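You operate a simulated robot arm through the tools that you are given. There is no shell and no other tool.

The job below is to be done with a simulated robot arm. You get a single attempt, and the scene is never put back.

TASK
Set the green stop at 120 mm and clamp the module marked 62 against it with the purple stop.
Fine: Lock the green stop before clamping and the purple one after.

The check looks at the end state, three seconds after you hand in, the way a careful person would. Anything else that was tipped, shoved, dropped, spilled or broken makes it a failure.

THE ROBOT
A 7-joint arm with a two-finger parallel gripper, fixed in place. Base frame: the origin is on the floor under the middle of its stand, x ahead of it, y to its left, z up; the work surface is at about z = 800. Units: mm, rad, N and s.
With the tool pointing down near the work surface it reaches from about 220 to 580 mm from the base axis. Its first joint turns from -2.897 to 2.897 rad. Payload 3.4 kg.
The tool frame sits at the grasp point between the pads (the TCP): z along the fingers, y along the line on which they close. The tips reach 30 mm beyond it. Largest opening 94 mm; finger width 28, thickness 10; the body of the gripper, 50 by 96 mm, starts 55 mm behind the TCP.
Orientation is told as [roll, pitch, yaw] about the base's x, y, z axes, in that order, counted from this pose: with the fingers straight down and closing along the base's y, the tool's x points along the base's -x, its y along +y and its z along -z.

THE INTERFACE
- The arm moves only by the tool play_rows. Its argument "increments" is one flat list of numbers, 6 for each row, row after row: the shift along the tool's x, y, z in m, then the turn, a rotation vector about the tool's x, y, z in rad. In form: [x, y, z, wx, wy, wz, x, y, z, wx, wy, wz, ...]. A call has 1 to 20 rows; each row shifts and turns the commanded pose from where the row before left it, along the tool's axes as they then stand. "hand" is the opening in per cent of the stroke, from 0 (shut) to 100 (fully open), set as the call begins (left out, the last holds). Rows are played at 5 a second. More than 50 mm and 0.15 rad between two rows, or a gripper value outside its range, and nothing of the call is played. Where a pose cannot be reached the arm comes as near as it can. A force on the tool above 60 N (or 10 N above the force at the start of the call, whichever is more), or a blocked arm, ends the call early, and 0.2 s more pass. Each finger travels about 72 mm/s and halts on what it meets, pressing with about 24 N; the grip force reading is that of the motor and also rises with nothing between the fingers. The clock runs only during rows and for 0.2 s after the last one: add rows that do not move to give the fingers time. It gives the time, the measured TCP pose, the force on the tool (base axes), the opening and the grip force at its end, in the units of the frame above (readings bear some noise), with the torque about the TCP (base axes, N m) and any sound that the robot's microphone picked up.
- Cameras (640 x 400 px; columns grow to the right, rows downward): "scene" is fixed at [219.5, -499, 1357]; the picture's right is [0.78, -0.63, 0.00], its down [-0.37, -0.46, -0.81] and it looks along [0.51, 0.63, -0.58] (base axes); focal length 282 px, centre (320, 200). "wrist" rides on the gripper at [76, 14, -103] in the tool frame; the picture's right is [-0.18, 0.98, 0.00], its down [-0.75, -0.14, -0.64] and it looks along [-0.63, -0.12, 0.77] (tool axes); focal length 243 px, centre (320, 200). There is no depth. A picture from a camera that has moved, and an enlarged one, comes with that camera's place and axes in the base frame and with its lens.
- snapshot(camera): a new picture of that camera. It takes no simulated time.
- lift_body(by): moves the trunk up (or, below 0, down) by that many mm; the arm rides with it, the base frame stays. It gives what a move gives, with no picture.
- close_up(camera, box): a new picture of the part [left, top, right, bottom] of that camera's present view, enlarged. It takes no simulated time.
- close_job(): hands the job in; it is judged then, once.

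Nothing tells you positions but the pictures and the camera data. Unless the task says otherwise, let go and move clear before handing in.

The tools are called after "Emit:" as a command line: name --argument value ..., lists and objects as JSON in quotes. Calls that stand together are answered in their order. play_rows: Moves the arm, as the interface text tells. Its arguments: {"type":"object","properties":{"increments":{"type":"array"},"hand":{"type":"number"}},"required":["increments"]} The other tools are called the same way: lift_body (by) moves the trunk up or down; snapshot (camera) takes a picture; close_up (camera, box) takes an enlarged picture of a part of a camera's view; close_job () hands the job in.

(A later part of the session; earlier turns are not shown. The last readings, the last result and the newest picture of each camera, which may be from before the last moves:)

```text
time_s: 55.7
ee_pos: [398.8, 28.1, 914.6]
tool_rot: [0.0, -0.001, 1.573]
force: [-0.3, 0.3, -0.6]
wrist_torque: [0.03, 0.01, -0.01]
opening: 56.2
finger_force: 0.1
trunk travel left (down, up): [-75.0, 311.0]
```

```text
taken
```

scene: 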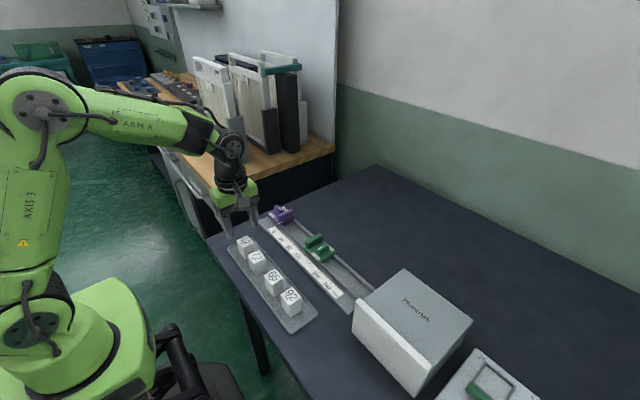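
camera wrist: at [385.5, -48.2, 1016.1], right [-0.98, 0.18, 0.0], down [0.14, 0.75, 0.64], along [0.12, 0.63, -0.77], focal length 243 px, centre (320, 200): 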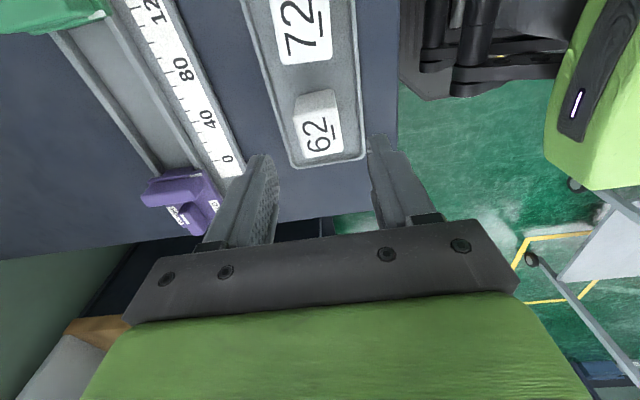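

Over the module at yaw +90. I enlarge it to confirm the centring.

Emit:
close_up --camera "wrist" --box '[250, 70, 410, 200]'

Emit:
close_up --camera "scene" --box '[200, 180, 300, 280]'

```text
3.08 times, centred on (330, 135) of wrist
camera zoom: at [385.5, -48.2, 1016.1], right [-0.98, 0.18, 0.0], down [0.14, 0.75, 0.64], along [0.12, 0.63, -0.77], focal length 746 px, centre (289, 400)
```

zoom: 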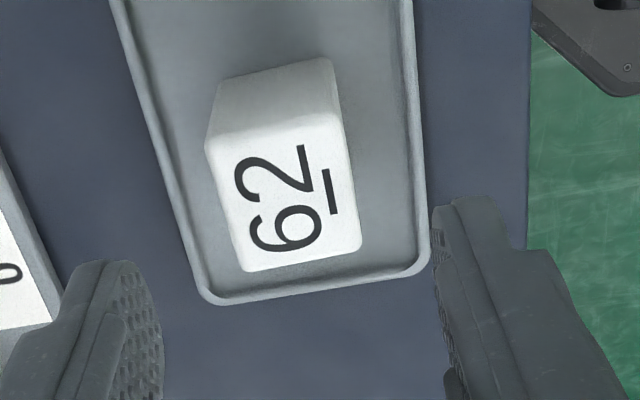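

```text
4.00 times, centred on (250, 230) of scene
camera zoom: at [219.5, -499.0, 1357.0], right [0.78, -0.63, 0.0], down [-0.37, -0.46, -0.81], along [0.51, 0.63, -0.58], focal length 1128 px, centre (600, 80)
```

zoom: 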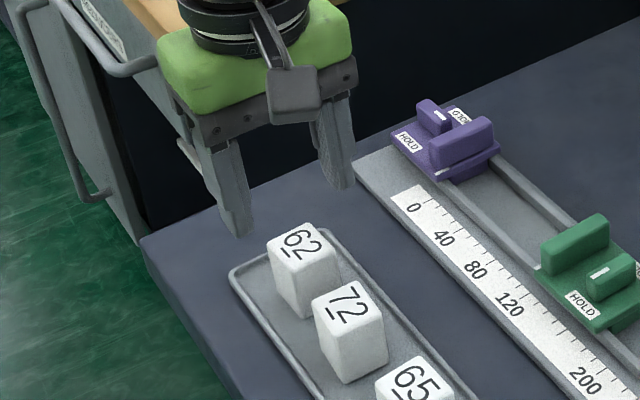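

Centred within about 1 mm. I go down around module 62, keeping the tips above the tray rim.

Emit:
play_rows --increments '[0, 0, 0.012, 0, 0, 0, 0, 0, 0.012, 0, 0, 0, 0, 0, 0.012, 0, 0, 0, 0, 0, 0.01, 0, 0, 0, 0, 0, 0.01, 0, 0, 0, 0, 0, 0.008, 0, 0, 0, 0, 0, 0, 0, 0, 0]' --hand 60

Emit:
close_up --camera "scene" --box '[210, 200, 290, 280]'

Emit:
snapshot --camera "wrist"

```text
time_s: 57.3
ee_pos: [399.2, 29.0, 849.1]
tool_rot: [0.001, -0.001, 1.568]
force: [0.5, -0.2, -0.1]
wrist_torque: [0.07, 0.04, 0.0]
opening: 56.6
finger_force: 0.0
trunk travel left (down, up): [-75.0, 311.0]
```

```text
5.00 times, centred on (250, 240) of scene
camera zoom: at [219.5, -499.0, 1357.0], right [0.78, -0.63, 0.0], down [-0.37, -0.46, -0.81], along [0.51, 0.63, -0.58], focal length 1409 px, centre (670, 0)
```

zoom: 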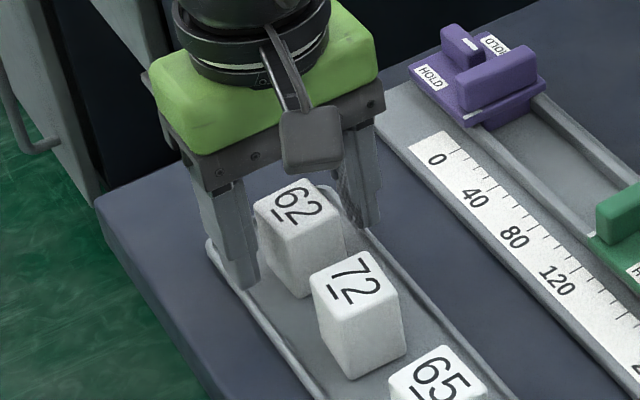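

```text
taken
camera wrist: at [385.9, -48.0, 951.6], right [-0.98, 0.19, 0.0], down [0.14, 0.75, 0.64], along [0.12, 0.63, -0.77], focal length 243 px, centre (320, 200)
```

wrist: 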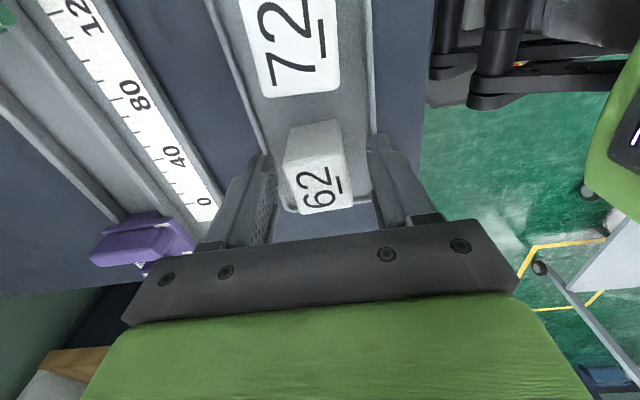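

The fingers straddle only module 62. I close on it.

Emit:
play_rows --increments '[0, 0, 0, 0, 0, 0, 0, 0, 0, 0, 0, 0, 0, 0, 0, 0, 0, 0, 0, 0, 0, 0, 0, 0]' --hand 0

Emit:
snapshot --camera "wrist"

```text
time_s: 58.3
ee_pos: [400.5, 28.5, 849.2]
tool_rot: [-0.001, 0.001, 1.568]
force: [0.2, -0.7, 0.5]
wrist_torque: [0.0, 0.0, 0.01]
opening: 35.7
finger_force: 24.1
trunk travel left (down, up): [-75.0, 311.0]
```

```text
taken
camera wrist: at [386.0, -48.0, 951.8], right [-0.98, 0.19, 0.0], down [0.14, 0.75, 0.64], along [0.12, 0.63, -0.77], focal length 243 px, centre (320, 200)
```

wrist: 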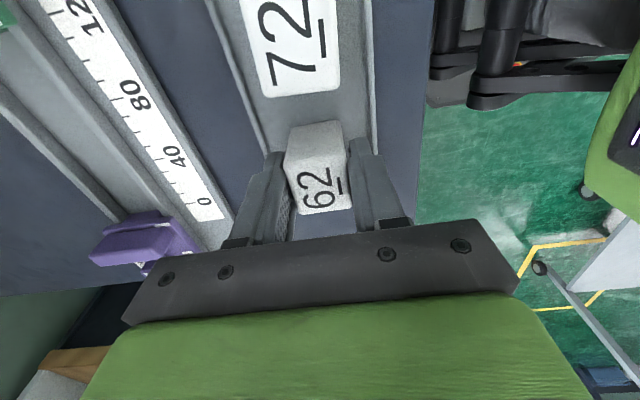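

The opening stopped at 35.7 mm, more than I expected for a 31 mm side. I look closely before lifting.

Emit:
close_up --camera "wrist" --box '[240, 100, 420, 240]'

Emit:
close_up --camera "scene" --box '[225, 215, 275, 265]'

Emit:
play_rows --increments '[0, 0, 0, 0, 0, 0, 0, 0, 0, 0, 0, 0, 0, 0, 0, 0, 0, 0]' --hand 0

```text
2.86 times, centred on (330, 170) of wrist
camera zoom: at [386.0, -48.0, 951.8], right [-0.98, 0.19, 0.0], down [0.14, 0.75, 0.64], along [0.12, 0.63, -0.77], focal length 693 px, centre (291, 286)
```

zoom: 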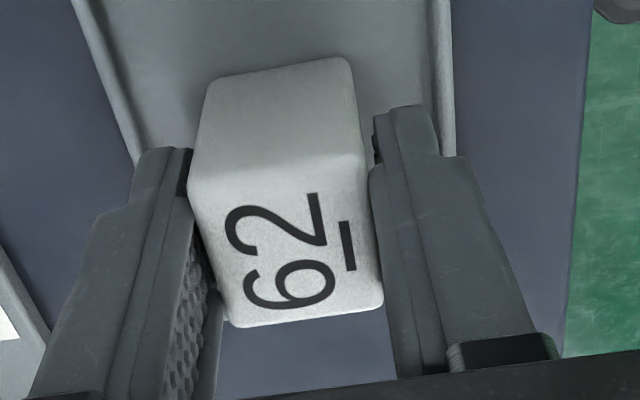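

```text
8.00 times, centred on (250, 240) of scene
camera zoom: at [219.5, -499.0, 1357.0], right [0.78, -0.63, 0.0], down [-0.37, -0.46, -0.81], along [0.51, 0.63, -0.58], focal length 2255 px, centre (880, -120)
```

zoom: 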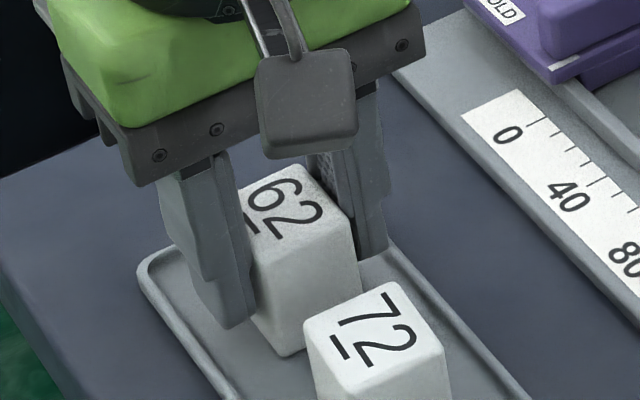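

```text
time_s: 59.1
ee_pos: [399.2, 28.4, 847.8]
tool_rot: [0.0, 0.0, 1.57]
force: [0.4, 0.1, 0.8]
wrist_torque: [-0.01, 0.02, 0.01]
opening: 35.7
finger_force: 24.0
trunk travel left (down, up): [-75.0, 311.0]
```

The hand reads 35.7 mm while the pictures say the module is about 31 mm wide, so I zoom in on the contact.

Emit:
close_up --camera "wrist" --box '[335, 125, 395, 175]'

Emit:
close_up --camera "wrist" --box '[270, 130, 330, 220]'

Emit:
close_up --camera "scene" --box '[240, 225, 275, 260]'

```text
8.00 times, centred on (365, 150) of wrist
camera zoom: at [386.0, -48.0, 951.8], right [-0.98, 0.19, 0.0], down [0.14, 0.75, 0.64], along [0.12, 0.63, -0.77], focal length 1941 px, centre (-40, 600)
```

zoom: 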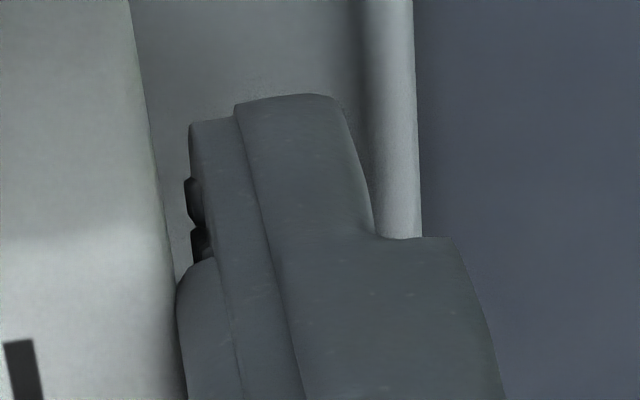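

```text
4.44 times, centred on (300, 175) of wrist
camera zoom: at [386.0, -48.0, 951.8], right [-0.98, 0.19, 0.0], down [0.14, 0.75, 0.64], along [0.12, 0.63, -0.77], focal length 1078 px, centre (409, 311)
```

zoom: 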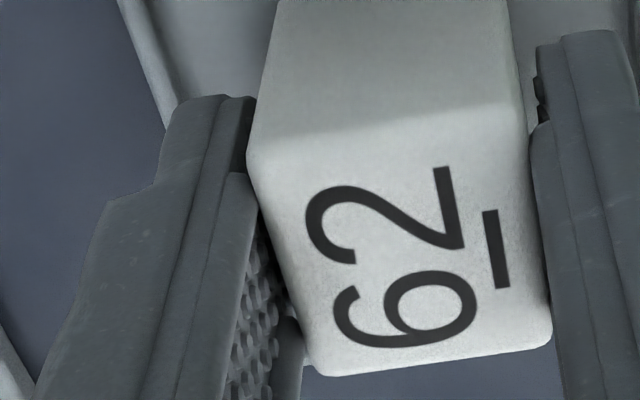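

```text
11.43 times, centred on (258, 242) of scene
camera zoom: at [219.5, -499.0, 1357.0], right [0.78, -0.63, 0.0], down [-0.37, -0.46, -0.81], along [0.51, 0.63, -0.58], focal length 3222 px, centre (1034, -286)
```

zoom: 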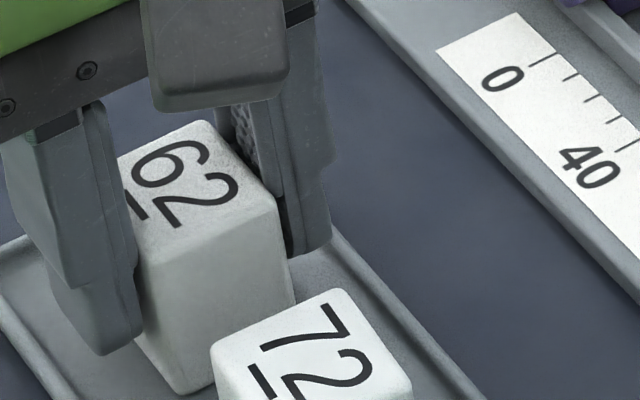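

I see it: the finger frames above the pads stick inward and are biting on the module's top edge, so the pads aren't gripping. I open, rise 8 mm and grip with the pads only.

Emit:
play_rows --increments '[0, 0, 0, 0, 0, 0, 0, 0, 0, 0, 0, 0, 0, 0, -0.004, 0, 0, 0, 0, 0, -0.004, 0, 0, 0, 0, 0, 0, 0, 0, 0]' --hand 55

Emit:
close_up --camera "scene" --box '[225, 215, 275, 265]'

Emit:
play_rows --increments '[0, 0, 0, 0, 0, 0, 0, 0, 0, 0, 0, 0, 0, 0, 0, 0, 0, 0, 0, 0, 0, 0, 0, 0]' --hand 0

Emit:
close_up --camera "wrist" --box '[240, 90, 420, 230]'

```text
time_s: 60.3
ee_pos: [400.1, 28.1, 858.1]
tool_rot: [0.0, -0.001, 1.57]
force: [0.3, 0.0, -0.7]
wrist_torque: [0.01, 0.02, 0.0]
opening: 51.8
finger_force: 0.0
trunk travel left (down, up): [-75.0, 311.0]
```

```text
8.00 times, centred on (250, 240) of scene
camera zoom: at [219.5, -499.0, 1357.0], right [0.78, -0.63, 0.0], down [-0.37, -0.46, -0.81], along [0.51, 0.63, -0.58], focal length 2255 px, centre (880, -120)
```

zoom: 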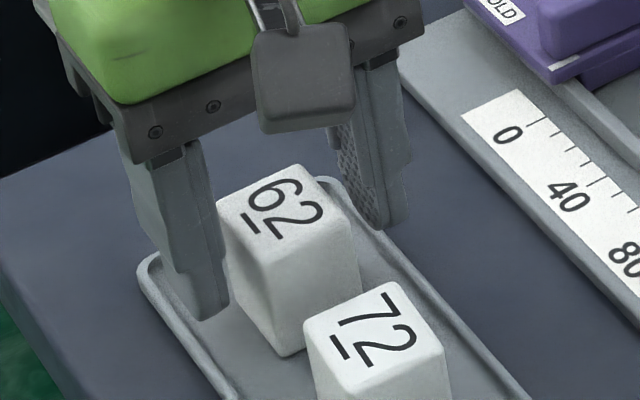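

```text
time_s: 61.3
ee_pos: [400.7, 29.0, 857.3]
tool_rot: [0.0, 0.0, 1.569]
force: [0.0, 0.3, 0.3]
wrist_torque: [0.04, -0.01, 0.0]
opening: 31.2
finger_force: 24.2
trunk travel left (down, up): [-75.0, 311.0]
```

```text
2.86 times, centred on (330, 160) of wrist
camera zoom: at [386.4, -48.3, 960.7], right [-0.98, 0.19, 0.0], down [0.14, 0.75, 0.64], along [0.12, 0.63, -0.77], focal length 693 px, centre (291, 314)
```

zoom: 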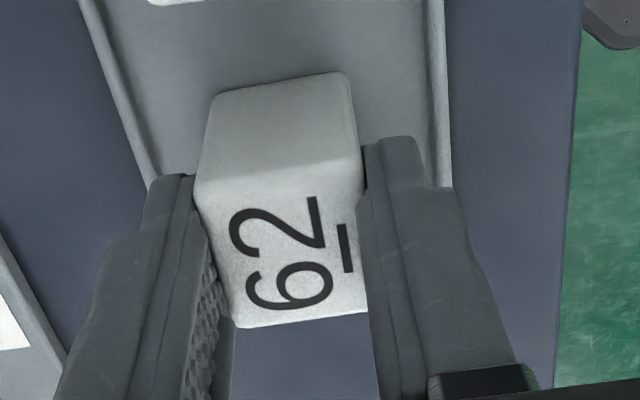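

Now it reads 31.2 mm and the pads hold the module's sides. I lift it straight up.

Emit:
play_rows --increments '[0, 0, -0.006, 0, 0, 0, 0, 0, -0.01, 0, 0, 0, 0, 0, -0.014, 0, 0, 0, 0, 0, -0.014, 0, 0, 0, 0, 0, -0.014, 0, 0, 0, 0, 0, -0.012, 0, 0, 0, 0, 0, 0, 0, 0, 0]' --hand 0

Emit:
snapshot --camera "wrist"

Emit:
snapshot --camera "scene"

```text
time_s: 62.9
ee_pos: [400.2, 28.4, 928.2]
tool_rot: [0.002, 0.0, 1.569]
force: [0.3, 0.5, -0.5]
wrist_torque: [0.0, 0.02, -0.01]
opening: 30.8
finger_force: 24.1
trunk travel left (down, up): [-75.0, 311.0]
```

```text
taken
camera wrist: at [386.9, -48.5, 1030.2], right [-0.98, 0.19, 0.0], down [0.14, 0.75, 0.64], along [0.12, 0.63, -0.77], focal length 243 px, centre (320, 200)
```

wrist: 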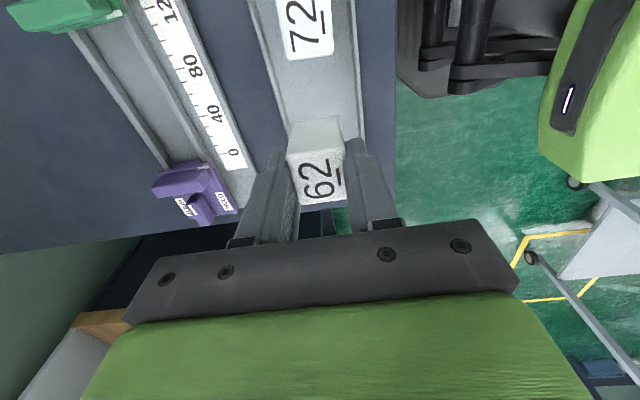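

```text
taken
```

scene: 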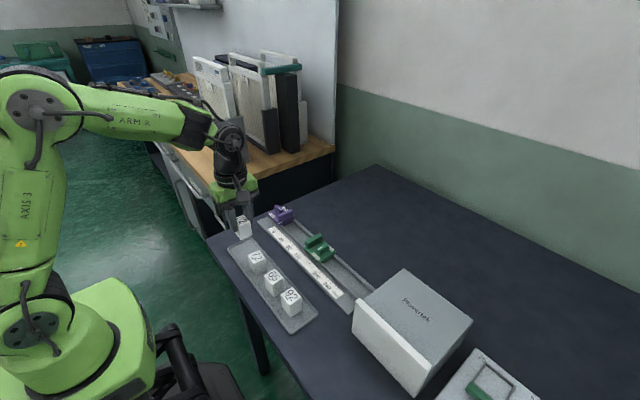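

The module is held and the others are undisturbed. I carry it over the channel, just clear of the green blade.

Emit:
play_rows --increments '[0.00725, -0.01445, 0, 0, 0, 0, 0.00725, -0.01445, 0, 0, 0, 0, 0.00725, -0.01445, 0, 0, 0, 0, 0.00725, -0.01445, 0, 0, 0, 0, 0.00725, -0.01445, 0, 0, 0, 0, 0.00725, -0.01445, 0, 0, 0, 0, 0.00725, -0.01445, 0, 0, 0, 0, 0.00725, -0.01445, 0, 0, 0, 0, 0.00725, -0.01445, 0, 0, 0, 0, 0.00725, -0.01445, 0, 0, 0, 0, 0, 0, 0, 0, 0, 0]' --hand 0

Emit:
snapshot --camera "wrist"

Emit:
close_up --camera "scene" --box '[250, 180, 350, 270]'

```text
time_s: 65.3
ee_pos: [542.6, -43.8, 927.8]
tool_rot: [0.001, -0.001, 1.569]
force: [0.5, 0.9, -0.4]
wrist_torque: [-0.01, -0.01, 0.01]
opening: 31.2
finger_force: 23.9
trunk travel left (down, up): [-75.0, 311.0]
```

```text
taken
camera wrist: at [529.5, -121.0, 1030.0], right [-0.98, 0.19, 0.0], down [0.14, 0.75, 0.64], along [0.12, 0.63, -0.77], focal length 243 px, centre (320, 200)
```

wrist: 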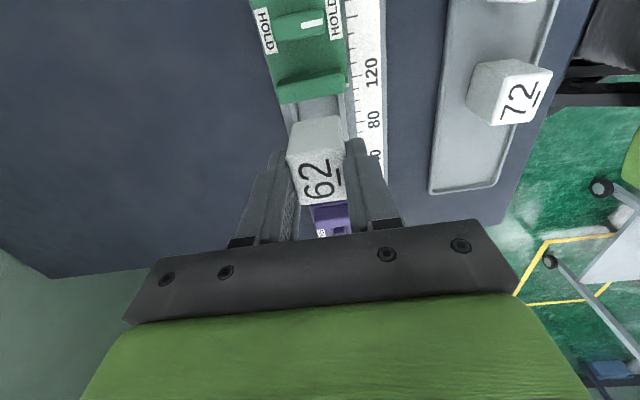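

```text
4.44 times, centred on (300, 225) of scene
camera zoom: at [219.5, -499.0, 1357.0], right [0.78, -0.63, 0.0], down [-0.37, -0.46, -0.81], along [0.51, 0.63, -0.58], focal length 1253 px, centre (409, 89)
```

zoom: 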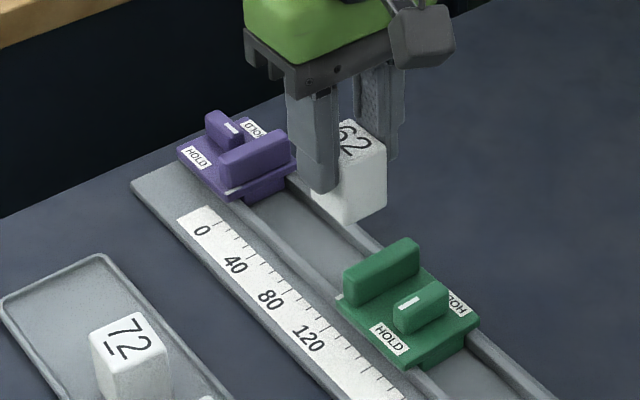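

Over the channel. I shift 3 mm away from the green stop for safety and lower part way, then check the alignment.

Emit:
play_rows --increments '[-0.003, 0, 0.008, 0, 0, 0, 0, 0, 0.012, 0, 0, 0, 0, 0, 0.012, 0, 0, 0, 0, 0, 0.01, 0, 0, 0, 0, 0, 0, 0, 0, 0]' --hand 0

Emit:
close_up --camera "wrist" --box '[240, 60, 420, 220]'

Emit:
close_up --camera "scene" --box '[285, 200, 335, 250]'

```text
time_s: 66.5
ee_pos: [542.0, -41.0, 885.8]
tool_rot: [0.0, -0.001, 1.569]
force: [-0.4, -0.3, -0.6]
wrist_torque: [0.0, 0.0, -0.01]
opening: 31.1
finger_force: 24.2
trunk travel left (down, up): [-75.0, 311.0]
```

```text
2.50 times, centred on (330, 140) of wrist
camera zoom: at [528.0, -117.3, 987.7], right [-0.98, 0.19, 0.0], down [0.14, 0.75, 0.64], along [0.12, 0.63, -0.77], focal length 606 px, centre (295, 350)
```

zoom: 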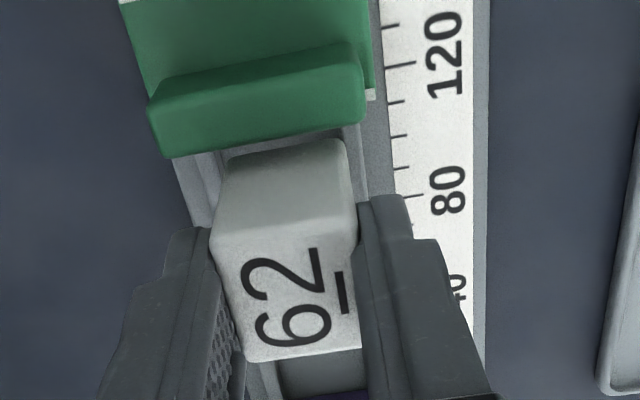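

```text
8.00 times, centred on (310, 225) of scene
camera zoom: at [219.5, -499.0, 1357.0], right [0.78, -0.63, 0.0], down [-0.37, -0.46, -0.81], along [0.51, 0.63, -0.58], focal length 2255 px, centre (400, 0)
```

zoom: 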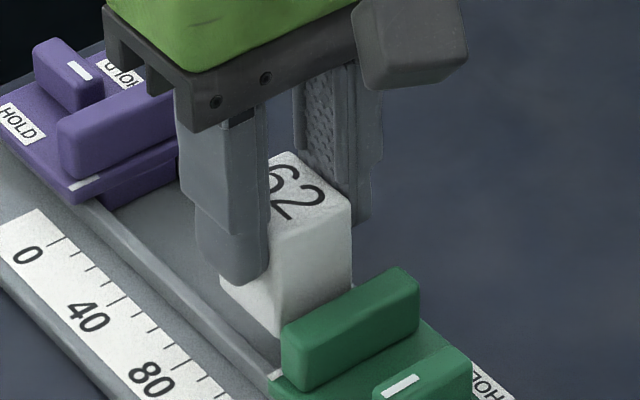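

The module sits about 3 mm too far toward -x relative to the rail centre (x ≈ 545). I correct that and check again.

Emit:
play_rows --increments '[0, -0.0015, 0, 0, 0, 0, 0, -0.0015, 0, 0, 0, 0, 0, 0, 0.004, 0, 0, 0, 0, 0, 0, 0, 0, 0]' --hand 0

Emit:
close_up --camera "wrist" --box '[260, 80, 380, 180]'

Emit:
close_up --camera "scene" --box '[290, 210, 330, 250]'

```text
time_s: 67.5
ee_pos: [545.2, -40.2, 882.6]
tool_rot: [0.001, 0.0, 1.57]
force: [-0.3, -0.2, -0.5]
wrist_torque: [0.01, 0.02, 0.01]
opening: 31.0
finger_force: 23.8
trunk travel left (down, up): [-75.0, 311.0]
```

```text
4.00 times, centred on (320, 130) of wrist
camera zoom: at [531.5, -116.9, 985.0], right [-0.98, 0.19, 0.0], down [0.14, 0.75, 0.64], along [0.12, 0.63, -0.77], focal length 970 px, centre (320, 480)
```

zoom: 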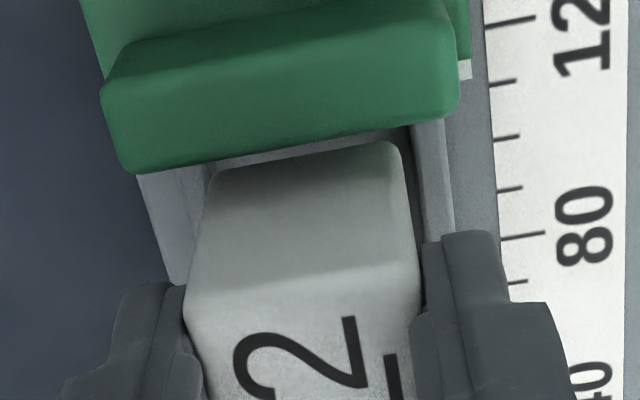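

```text
10.00 times, centred on (310, 230) of scene
camera zoom: at [219.5, -499.0, 1357.0], right [0.78, -0.63, 0.0], down [-0.37, -0.46, -0.81], along [0.51, 0.63, -0.58], focal length 2819 px, centre (420, -100)
```

zoom: 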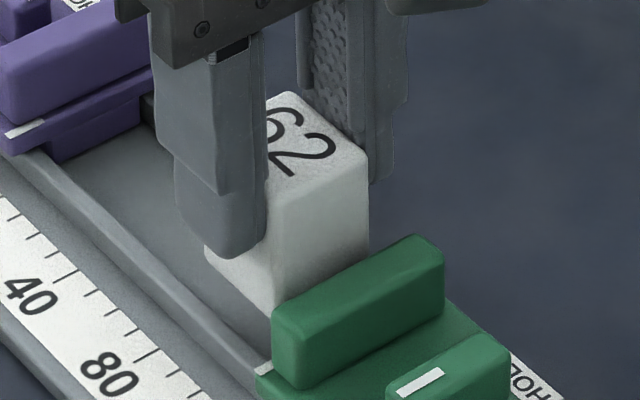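

The module's sides are now at x ≈ 529.7–560.5 inside a 527.7–563 channel. I lower it into the channel.

Emit:
play_rows --increments '[0, 0, 0.005, 0, 0, 0, 0, 0, 0.005, 0, 0, 0, 0, 0, 0.005, 0, 0, 0, 0, 0, 0.002, 0, 0, 0, 0, 0, 0, 0, 0, 0]' --hand 0

Emit:
close_up --camera "wrist" --box '[260, 80, 380, 180]'

Emit:
close_up --camera "scene" --box '[290, 210, 330, 250]'

```text
time_s: 68.7
ee_pos: [546.5, -40.3, 864.9]
tool_rot: [0.0, 0.001, 1.568]
force: [0.1, -0.1, -0.4]
wrist_torque: [-0.01, 0.01, 0.02]
opening: 31.2
finger_force: 24.2
trunk travel left (down, up): [-75.0, 311.0]
```

```text
4.00 times, centred on (320, 130) of wrist
camera zoom: at [531.8, -116.5, 967.5], right [-0.98, 0.19, 0.0], down [0.14, 0.75, 0.64], along [0.12, 0.63, -0.77], focal length 970 px, centre (320, 480)
```

zoom: 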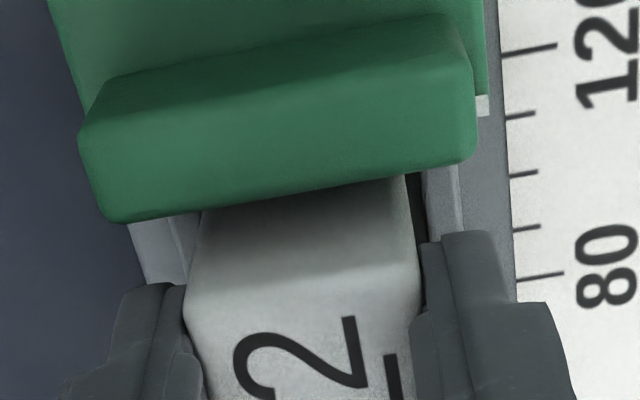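

```text
10.00 times, centred on (310, 230) of scene
camera zoom: at [219.5, -499.0, 1357.0], right [0.78, -0.63, 0.0], down [-0.37, -0.46, -0.81], along [0.51, 0.63, -0.58], focal length 2819 px, centre (420, -100)
```

zoom: 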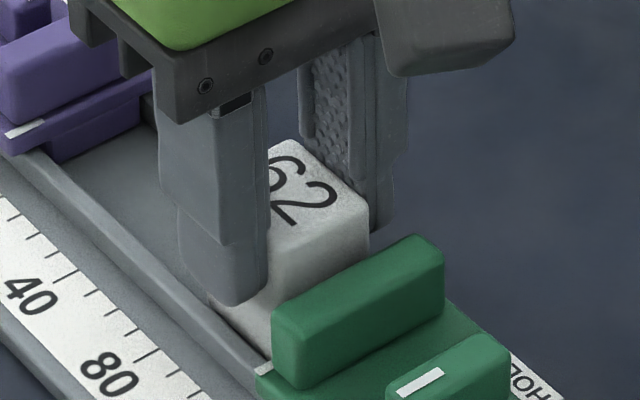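

No contact yet and the module is between the bars. I go down the last few mm slowly.

Emit:
play_rows --increments '[0, 0, 0.001, 0, 0, 0, 0, 0, 0.001, 0, 0, 0, 0, 0, 0.001, 0, 0, 0, 0, 0, 0, 0, 0, 0]' --hand 0

```text
time_s: 69.7
ee_pos: [544.9, -40.8, 862.2]
tool_rot: [0.001, 0.0, 1.567]
force: [1.2, -0.6, 3.1]
wrist_torque: [-0.06, 0.0, 0.04]
opening: 31.0
finger_force: 24.3
trunk travel left (down, up): [-75.0, 311.0]
```

The module touches the floor (3 N). I slide it 3 mm toward the green stop, then release.

Emit:
play_rows --increments '[0.0015, 0, 0, 0, 0, 0, 0.0015, 0, 0, 0, 0, 0, 0, 0, 0.0003, 0, 0, 0, 0, 0, 0, 0, 0, 0]' --hand 0

Emit:
close_up --camera "wrist" --box '[260, 80, 380, 180]'

Emit:
close_up --camera "scene" --box '[290, 210, 330, 250]'

```text
time_s: 70.7
ee_pos: [545.5, -42.7, 862.2]
tool_rot: [-0.004, -0.001, 1.57]
force: [1.9, 4.3, 12.8]
wrist_torque: [0.23, -0.03, -0.01]
opening: 31.0
finger_force: 24.1
trunk travel left (down, up): [-75.0, 311.0]
```

```text
4.00 times, centred on (320, 130) of wrist
camera zoom: at [531.3, -118.2, 964.6], right [-0.98, 0.18, 0.0], down [0.14, 0.75, 0.64], along [0.12, 0.63, -0.77], focal length 970 px, centre (320, 480)
```

zoom: 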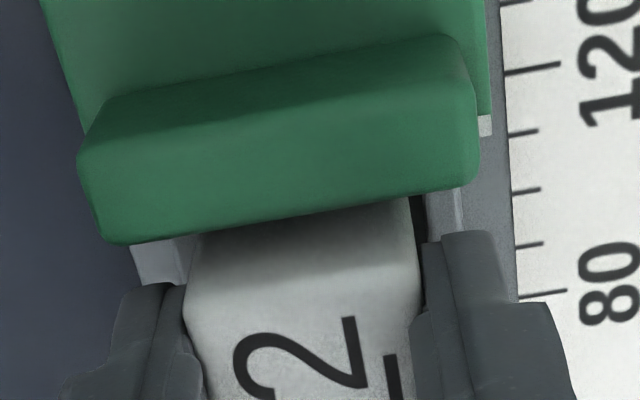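

```text
10.00 times, centred on (310, 230) of scene
camera zoom: at [219.5, -499.0, 1357.0], right [0.78, -0.63, 0.0], down [-0.37, -0.46, -0.81], along [0.51, 0.63, -0.58], focal length 2819 px, centre (420, -100)
```

zoom: 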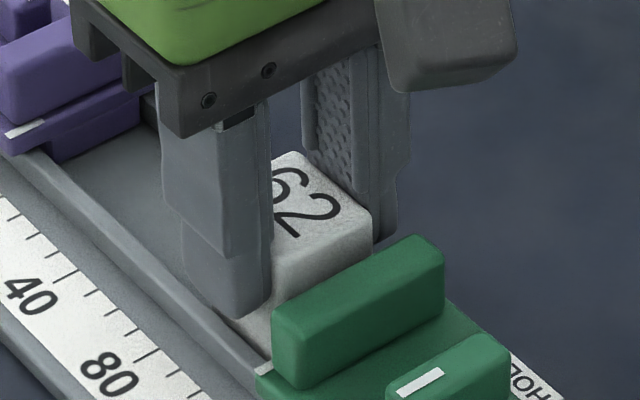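

Seated on the floor. I release and rise straight up.

Emit:
play_rows --increments '[0, 0, 0, 0, 0, 0, 0, 0, 0, 0, 0, 0, 0, 0, 0, 0, 0, 0, 0, 0, -0.01, 0, 0, 0, 0, 0, -0.014, 0, 0, 0, 0, 0, -0.016, 0, 0, 0, 0, 0, -0.016, 0, 0, 0, 0, 0, 0, 0, 0, 0]' --hand 55

Emit:
snapshot --camera "wrist"

Emit:
close_up --camera "scene" --box '[270, 195, 350, 265]'

```text
time_s: 72.5
ee_pos: [547.1, -43.4, 918.1]
tool_rot: [0.001, 0.0, 1.57]
force: [-0.6, -1.2, 0.7]
wrist_torque: [-0.01, 0.04, -0.01]
opening: 51.8
finger_force: 0.1
trunk travel left (down, up): [-75.0, 311.0]
```

```text
taken
camera wrist: at [532.7, -119.1, 1020.7], right [-0.98, 0.19, 0.0], down [0.14, 0.75, 0.64], along [0.12, 0.63, -0.77], focal length 243 px, centre (320, 200)
```

wrist: 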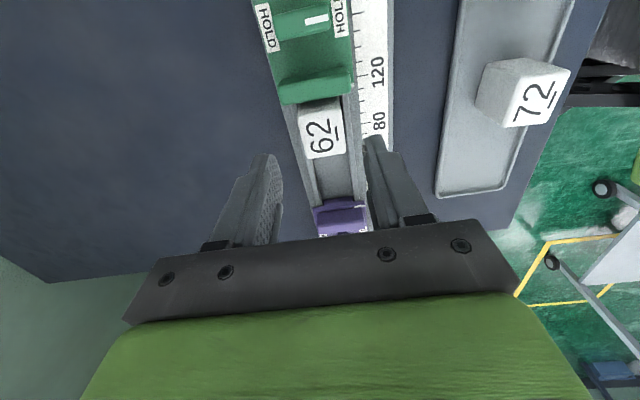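

```text
5.71 times, centred on (310, 230) of scene
camera zoom: at [219.5, -499.0, 1357.0], right [0.78, -0.63, 0.0], down [-0.37, -0.46, -0.81], along [0.51, 0.63, -0.58], focal length 1611 px, centre (377, 29)
```

zoom: 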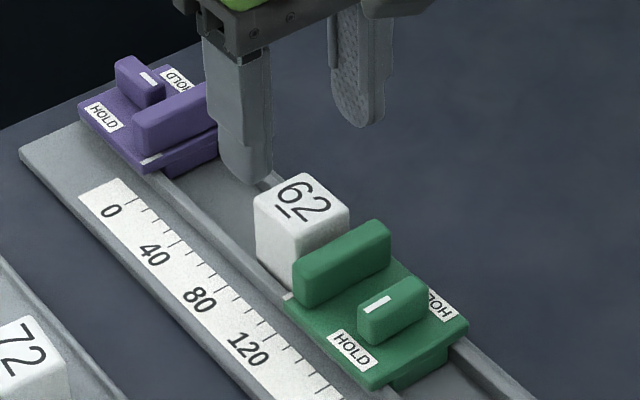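

Module 62 stands in the channel next to the green stop. I go over the purple stop's lever, near (545, 101).

Emit:
play_rows --increments '[-0.0143, 0, 0, 0, 0, 0, -0.0143, 0, 0, 0, 0, 0, -0.0143, 0, 0, 0, 0, 0, -0.0143, 0, 0, 0, 0, 0, -0.0143, 0, 0, 0, 0, 0, -0.0143, 0, 0, 0, 0, 0, -0.0143, 0, 0, 0, 0, 0, -0.0143, 0, 0, 0, 0, 0, -0.0143, 0, 0, 0, 0, 0, -0.0143, 0, 0, 0, 0, 0, 0, 0, 0, 0, 0, 0]' --hand 45

Emit:
snapshot --camera "wrist"

Emit:
close_up --camera "wrist" --box '[240, 40, 420, 200]'

Emit:
close_up --camera "scene" --box '[245, 180, 345, 260]'

```text
time_s: 74.9
ee_pos: [545.2, 101.0, 918.6]
tool_rot: [0.0, 0.0, 1.567]
force: [-0.4, 0.2, 0.0]
wrist_torque: [0.02, -0.01, 0.03]
opening: 42.1
finger_force: 0.0
trunk travel left (down, up): [-75.0, 311.0]
```

```text
taken
camera wrist: at [533.1, 24.4, 1020.5], right [-0.98, 0.19, 0.0], down [0.14, 0.75, 0.64], along [0.12, 0.63, -0.77], focal length 243 px, centre (320, 200)
```

wrist: 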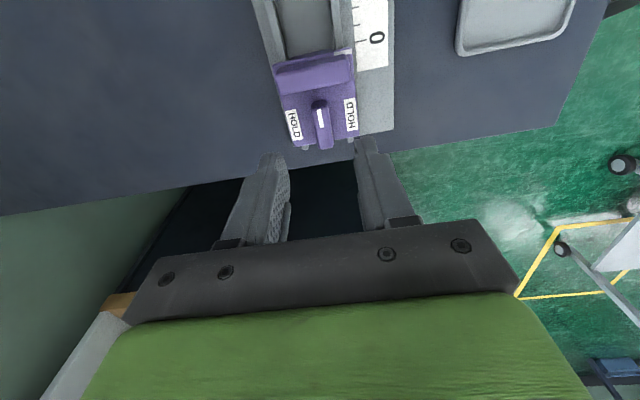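

```text
2.50 times, centred on (330, 120) of wrist
camera zoom: at [533.1, 24.4, 1020.5], right [-0.98, 0.19, 0.0], down [0.14, 0.75, 0.64], along [0.12, 0.63, -0.77], focal length 606 px, centre (295, 400)
```

zoom: 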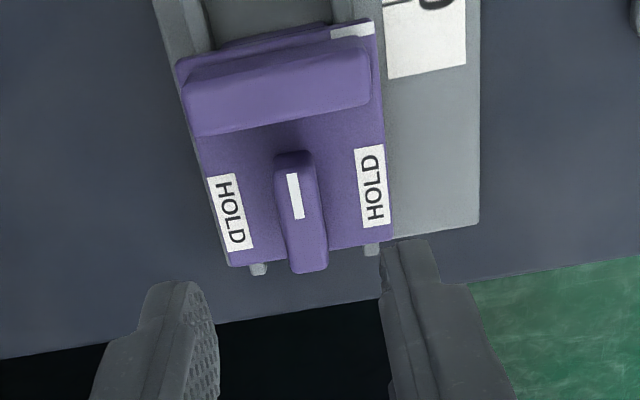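

```text
5.00 times, centred on (295, 220) of scene
camera zoom: at [219.5, -499.0, 1357.0], right [0.78, -0.63, 0.0], down [-0.37, -0.46, -0.81], along [0.51, 0.63, -0.58], focal length 1409 px, centre (445, 100)
```

zoom: 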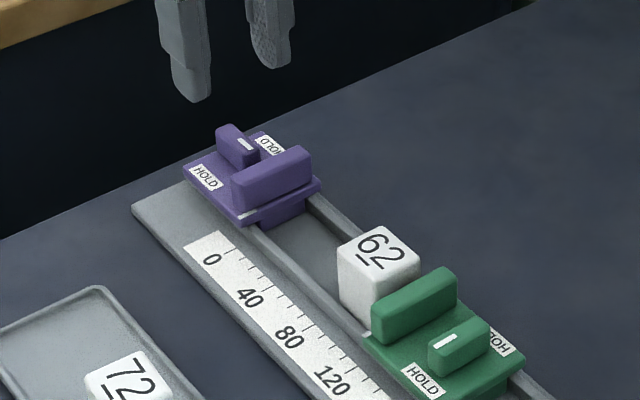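

The purple lever's centre is about (545.4, 100), mirror-placed like the green one. I centre on it and go down.

Emit:
play_rows --increments '[0.0008, 0.0005, 0.01, 0, 0, 0, 0, 0, 0.014, 0, 0, 0, 0, 0, 0.014, 0, 0, 0, 0, 0, 0.01, 0, 0, 0, 0, 0, 0.004, 0, 0, 0, 0, 0, 0, 0, 0, 0]' --hand 45

Emit:
close_up --camera "wrist" --box '[220, 40, 420, 220]'

Emit:
close_up --camera "scene" --box '[250, 180, 320, 240]'

```text
time_s: 76.3
ee_pos: [545.7, 99.7, 864.4]
tool_rot: [-0.001, 0.0, 1.568]
force: [1.2, -0.1, -0.4]
wrist_torque: [0.01, -0.01, 0.01]
opening: 42.1
finger_force: 0.0
trunk travel left (down, up): [-75.0, 311.0]
```

```text
2.22 times, centred on (320, 130) of wrist
camera zoom: at [531.9, 23.1, 967.3], right [-0.98, 0.19, 0.0], down [0.14, 0.75, 0.64], along [0.12, 0.63, -0.77], focal length 539 px, centre (320, 356)
```

zoom: 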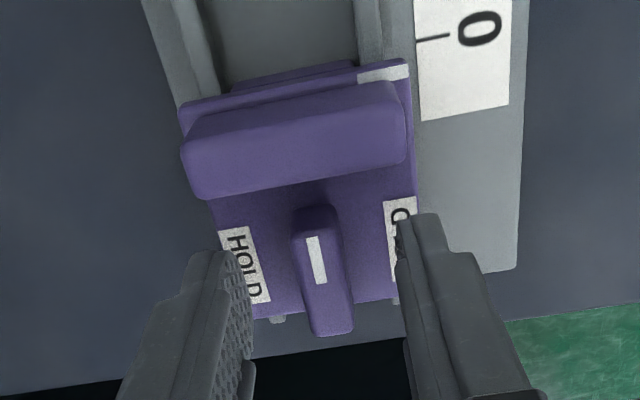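

```text
6.67 times, centred on (285, 210) of scene
camera zoom: at [219.5, -499.0, 1357.0], right [0.78, -0.63, 0.0], down [-0.37, -0.46, -0.81], along [0.51, 0.63, -0.58], focal length 1879 px, centre (553, 133)
```

zoom: 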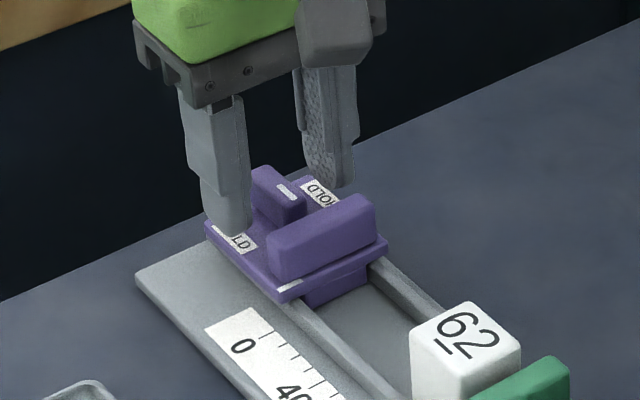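

Well placed. I close on the purple lever and slide the stop toward the module, stopping short of contact.

Emit:
play_rows --increments '[0, 0, 0.001, 0, 0, 0, 0, 0, 0, 0, 0, 0, 0, 0, 0, 0, 0, 0, 0, 0, 0, 0, 0, 0]' --hand 0

Emit:
play_rows --increments '[0.004, 0, 0, 0, 0, 0, 0.008, 0, 0, 0, 0, 0, 0.008, 0, 0, 0, 0, 0, 0.008, 0, 0, 0, 0, 0, 0.008, 0, 0, 0, 0, 0, 0.008, 0, 0, 0, 0, 0, 0.008, 0, 0, 0, 0, 0, 0.008, 0, 0, 0, 0, 0, 0.006, 0, 0, 0, 0, 0, 0, 0, 0, 0, 0, 0]' --hand 0

Emit:
snapshot --camera "wrist"

Emit:
close_up --camera "scene" --box '[265, 190, 345, 260]'

```text
time_s: 77.3
ee_pos: [545.0, 98.3, 863.8]
tool_rot: [0.0, 0.001, 1.571]
force: [-3.5, -0.8, -0.8]
wrist_torque: [-0.04, 0.07, 0.0]
opening: 12.3
finger_force: 44.9
trunk travel left (down, up): [-75.0, 311.0]
```

```text
time_s: 79.5
ee_pos: [544.3, 31.6, 863.9]
tool_rot: [-0.001, 0.001, 1.57]
force: [-6.0, 1.0, -5.0]
wrist_torque: [-0.03, 0.13, 0.03]
opening: 12.6
finger_force: 44.5
trunk travel left (down, up): [-75.0, 311.0]
```

```text
taken
camera wrist: at [531.2, -44.8, 966.6], right [-0.98, 0.19, 0.0], down [0.14, 0.75, 0.64], along [0.12, 0.63, -0.77], focal length 243 px, centre (320, 200)
```

wrist: 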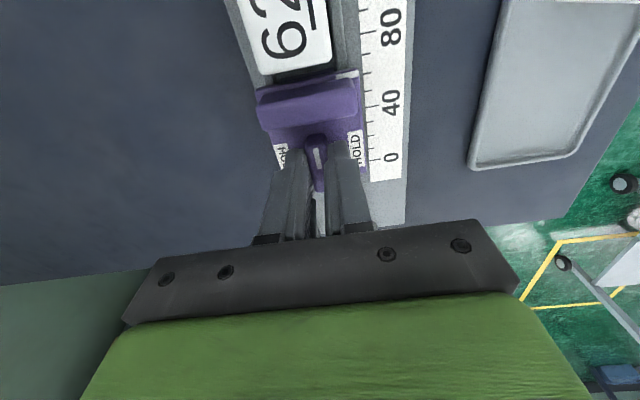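

```text
5.71 times, centred on (305, 225) of scene
camera zoom: at [219.5, -499.0, 1357.0], right [0.78, -0.63, 0.0], down [-0.37, -0.46, -0.81], along [0.51, 0.63, -0.58], focal length 1611 px, centre (406, 57)
```

zoom: 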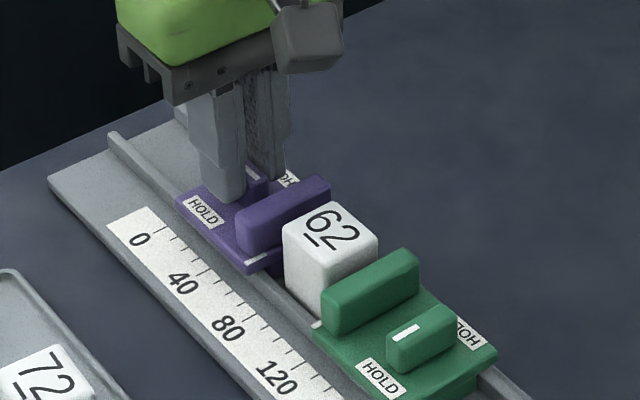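

The purple stop slides freely and is now about 14 mm from the module. I turn its lever part way clockwise here to check the direction, before pressing on.

Emit:
play_rows --increments '[0, 0, 0, 0, 0, 0.08, 0, 0, 0, 0, 0, 0.08, 0, 0, 0, 0, 0, 0.08, 0, 0, 0, 0, 0, 0]' --hand 0

Emit:
close_up --camera "scene" --box '[280, 200, 330, 240]'

```text
time_s: 80.5
ee_pos: [544.9, 31.5, 864.3]
tool_rot: [0.002, 0.003, 1.328]
force: [-16.8, -1.2, -8.8]
wrist_torque: [0.15, 0.4, 0.06]
opening: 12.4
finger_force: 44.9
trunk travel left (down, up): [-75.0, 311.0]
```

```text
10.00 times, centred on (305, 220) of scene
camera zoom: at [219.5, -499.0, 1357.0], right [0.78, -0.63, 0.0], down [-0.37, -0.46, -0.81], along [0.51, 0.63, -0.58], focal length 2819 px, centre (470, 0)
```

zoom: 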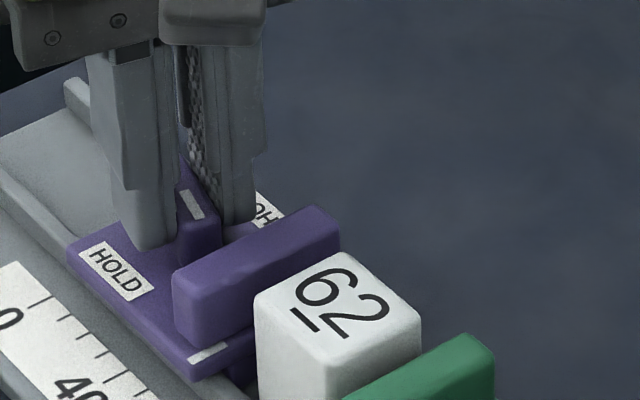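

Clockwise works here too (opening unchanged, low torque). I relieve the side load and continue to about 55°.

Emit:
play_rows --increments '[0.0003, 0.0013, 0, 0, 0, 0, 0, 0, 0, 0, 0, 0.08, 0, 0, 0, 0, 0, 0.08, 0, 0, 0, 0, 0, 0.08, 0, 0, 0, 0, 0, 0.08, 0, 0, 0, 0, 0, 0]' --hand 0

Emit:
play_rows --increments '[0, 0, 0, 0, 0, 0.08, 0, 0, 0, 0, 0, 0.08, 0, 0, 0, 0, 0, 0.08, 0, 0, 0, 0, 0, 0.08, 0, 0, 0, 0, 0, 0]' --hand 0

Emit:
snapshot --camera "wrist"

Emit:
close_up --camera "scene" --box '[280, 200, 340, 260]'

```text
time_s: 81.9
ee_pos: [544.1, 33.4, 864.4]
tool_rot: [0.001, 0.001, 1.009]
force: [-14.6, 1.6, -17.2]
wrist_torque: [0.42, 0.06, 0.01]
opening: 12.5
finger_force: 44.7
trunk travel left (down, up): [-75.0, 311.0]
```

```text
time_s: 83.1
ee_pos: [544.9, 33.5, 864.4]
tool_rot: [-0.002, 0.003, 0.688]
force: [-15.1, 0.4, -14.6]
wrist_torque: [-0.17, 0.58, -0.02]
opening: 12.3
finger_force: 45.7
trunk travel left (down, up): [-75.0, 311.0]
```

```text
taken
camera wrist: at [476.6, -5.2, 966.7], right [-0.48, 0.88, 0.0], down [0.67, 0.37, 0.64], along [0.56, 0.31, -0.77], focal length 243 px, centre (320, 200)
```

wrist: 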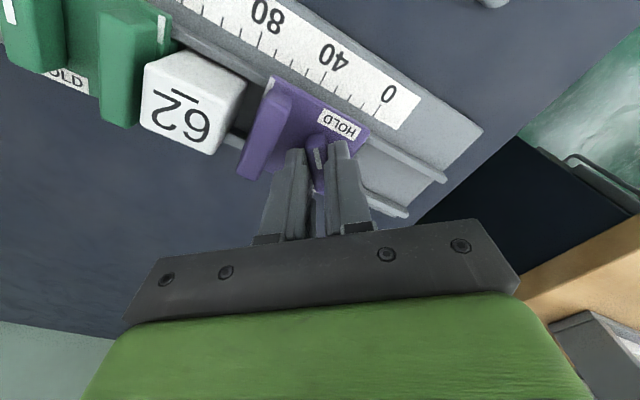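

```text
6.67 times, centred on (310, 230) of scene
camera zoom: at [219.5, -499.0, 1357.0], right [0.78, -0.63, 0.0], down [-0.37, -0.46, -0.81], along [0.51, 0.63, -0.58], focal length 1879 px, centre (387, 0)
```

zoom: 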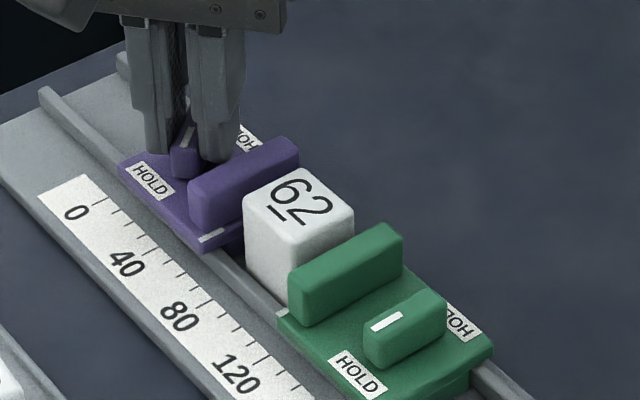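

The lever is about 50° round and the stop still slides. I relieve the side load and approach the module.

Emit:
play_rows --increments '[0.00243, -0.00059, 0, 0, 0, 0, 0.00127, -0.001545, 0, 0, 0, 0, 0.00127, -0.001545, 0, 0, 0, 0, 0.00127, -0.001545, 0, 0, 0, 0, 0.00127, -0.001545, 0, 0, 0, 0, 0, 0, 0, 0, 0, 0]' --hand 0

Emit:
close_up --camera "wrist" --box '[80, 0, 380, 200]'

Emit:
close_up --camera "scene" --box '[285, 205, 340, 260]'

```text
time_s: 84.5
ee_pos: [544.1, 22.6, 863.3]
tool_rot: [0.001, 0.001, 0.689]
force: [-4.7, 2.0, -22.3]
wrist_torque: [0.68, -0.72, -0.01]
opening: 12.2
finger_force: 44.8
trunk travel left (down, up): [-75.0, 311.0]
```

```text
2.00 times, centred on (230, 100) of wrist
camera zoom: at [476.7, -15.7, 966.9], right [-0.48, 0.88, 0.0], down [0.67, 0.37, 0.64], along [0.56, 0.31, -0.77], focal length 485 px, centre (500, 400)
```

zoom: 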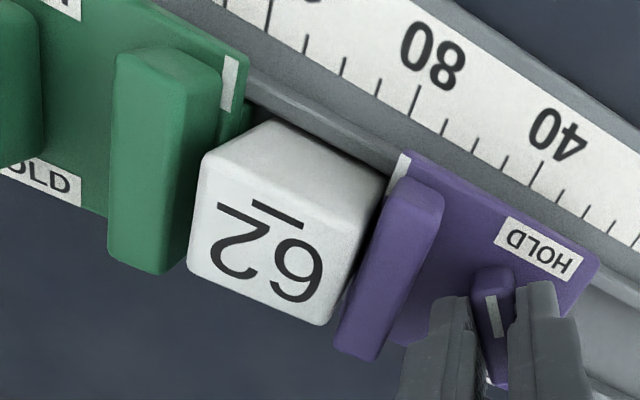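

```text
7.27 times, centred on (312, 232) of scene
camera zoom: at [219.5, -499.0, 1357.0], right [0.78, -0.63, 0.0], down [-0.37, -0.46, -0.81], along [0.51, 0.63, -0.58], focal length 2050 px, centre (374, -36)
```

zoom: 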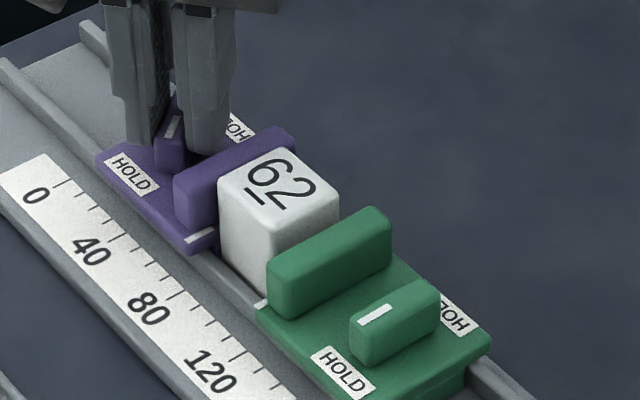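

Purple is almost touching the module. I continue in small steps and watch the y force.

Emit:
play_rows --increments '[0.00064, -0.00077, 0.0005, 0, 0, 0, 0.00064, -0.00077, 0.0005, 0, 0, 0, 0.00064, -0.00077, 0, 0, 0, 0, 0, 0, 0, 0, 0, 0]' --hand 0

Emit:
close_up --camera "wrist" --box '[130, 20, 330, 170]'

Emit:
close_up --camera "scene" --box '[295, 215, 330, 250]'

```text
time_s: 85.5
ee_pos: [543.1, 20.1, 864.9]
tool_rot: [-0.001, 0.0, 0.689]
force: [-3.9, 0.2, -6.4]
wrist_torque: [-0.81, 1.12, 0.01]
opening: 12.6
finger_force: 44.8
trunk travel left (down, up): [-75.0, 311.0]
```

```text
2.67 times, centred on (230, 95) of wrist
camera zoom: at [476.5, -18.7, 966.8], right [-0.48, 0.88, 0.0], down [0.67, 0.37, 0.64], along [0.56, 0.31, -0.77], focal length 647 px, centre (560, 480)
```

zoom: 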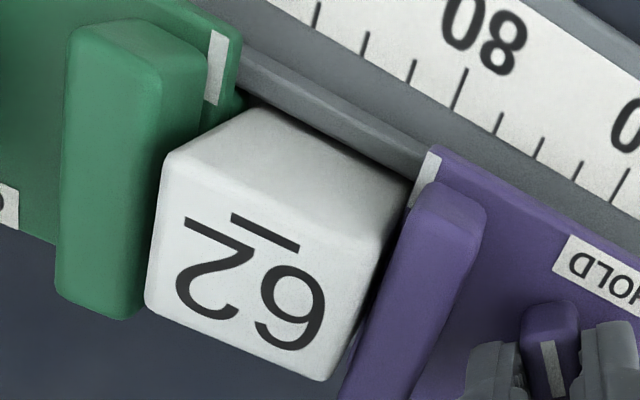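

```text
11.43 times, centred on (312, 232) of scene
camera zoom: at [219.5, -499.0, 1357.0], right [0.78, -0.63, 0.0], down [-0.37, -0.46, -0.81], along [0.51, 0.63, -0.58], focal length 3222 px, centre (406, -171)
```

zoom: 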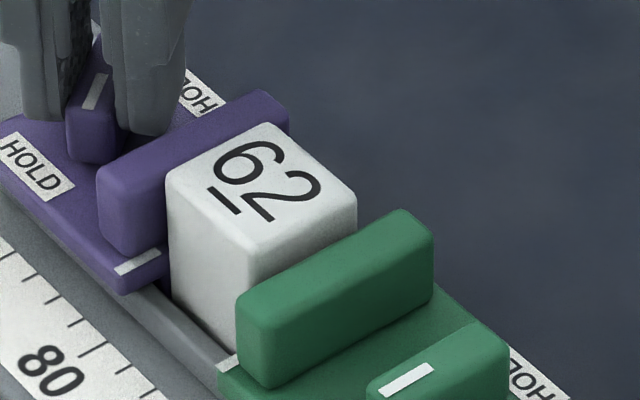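

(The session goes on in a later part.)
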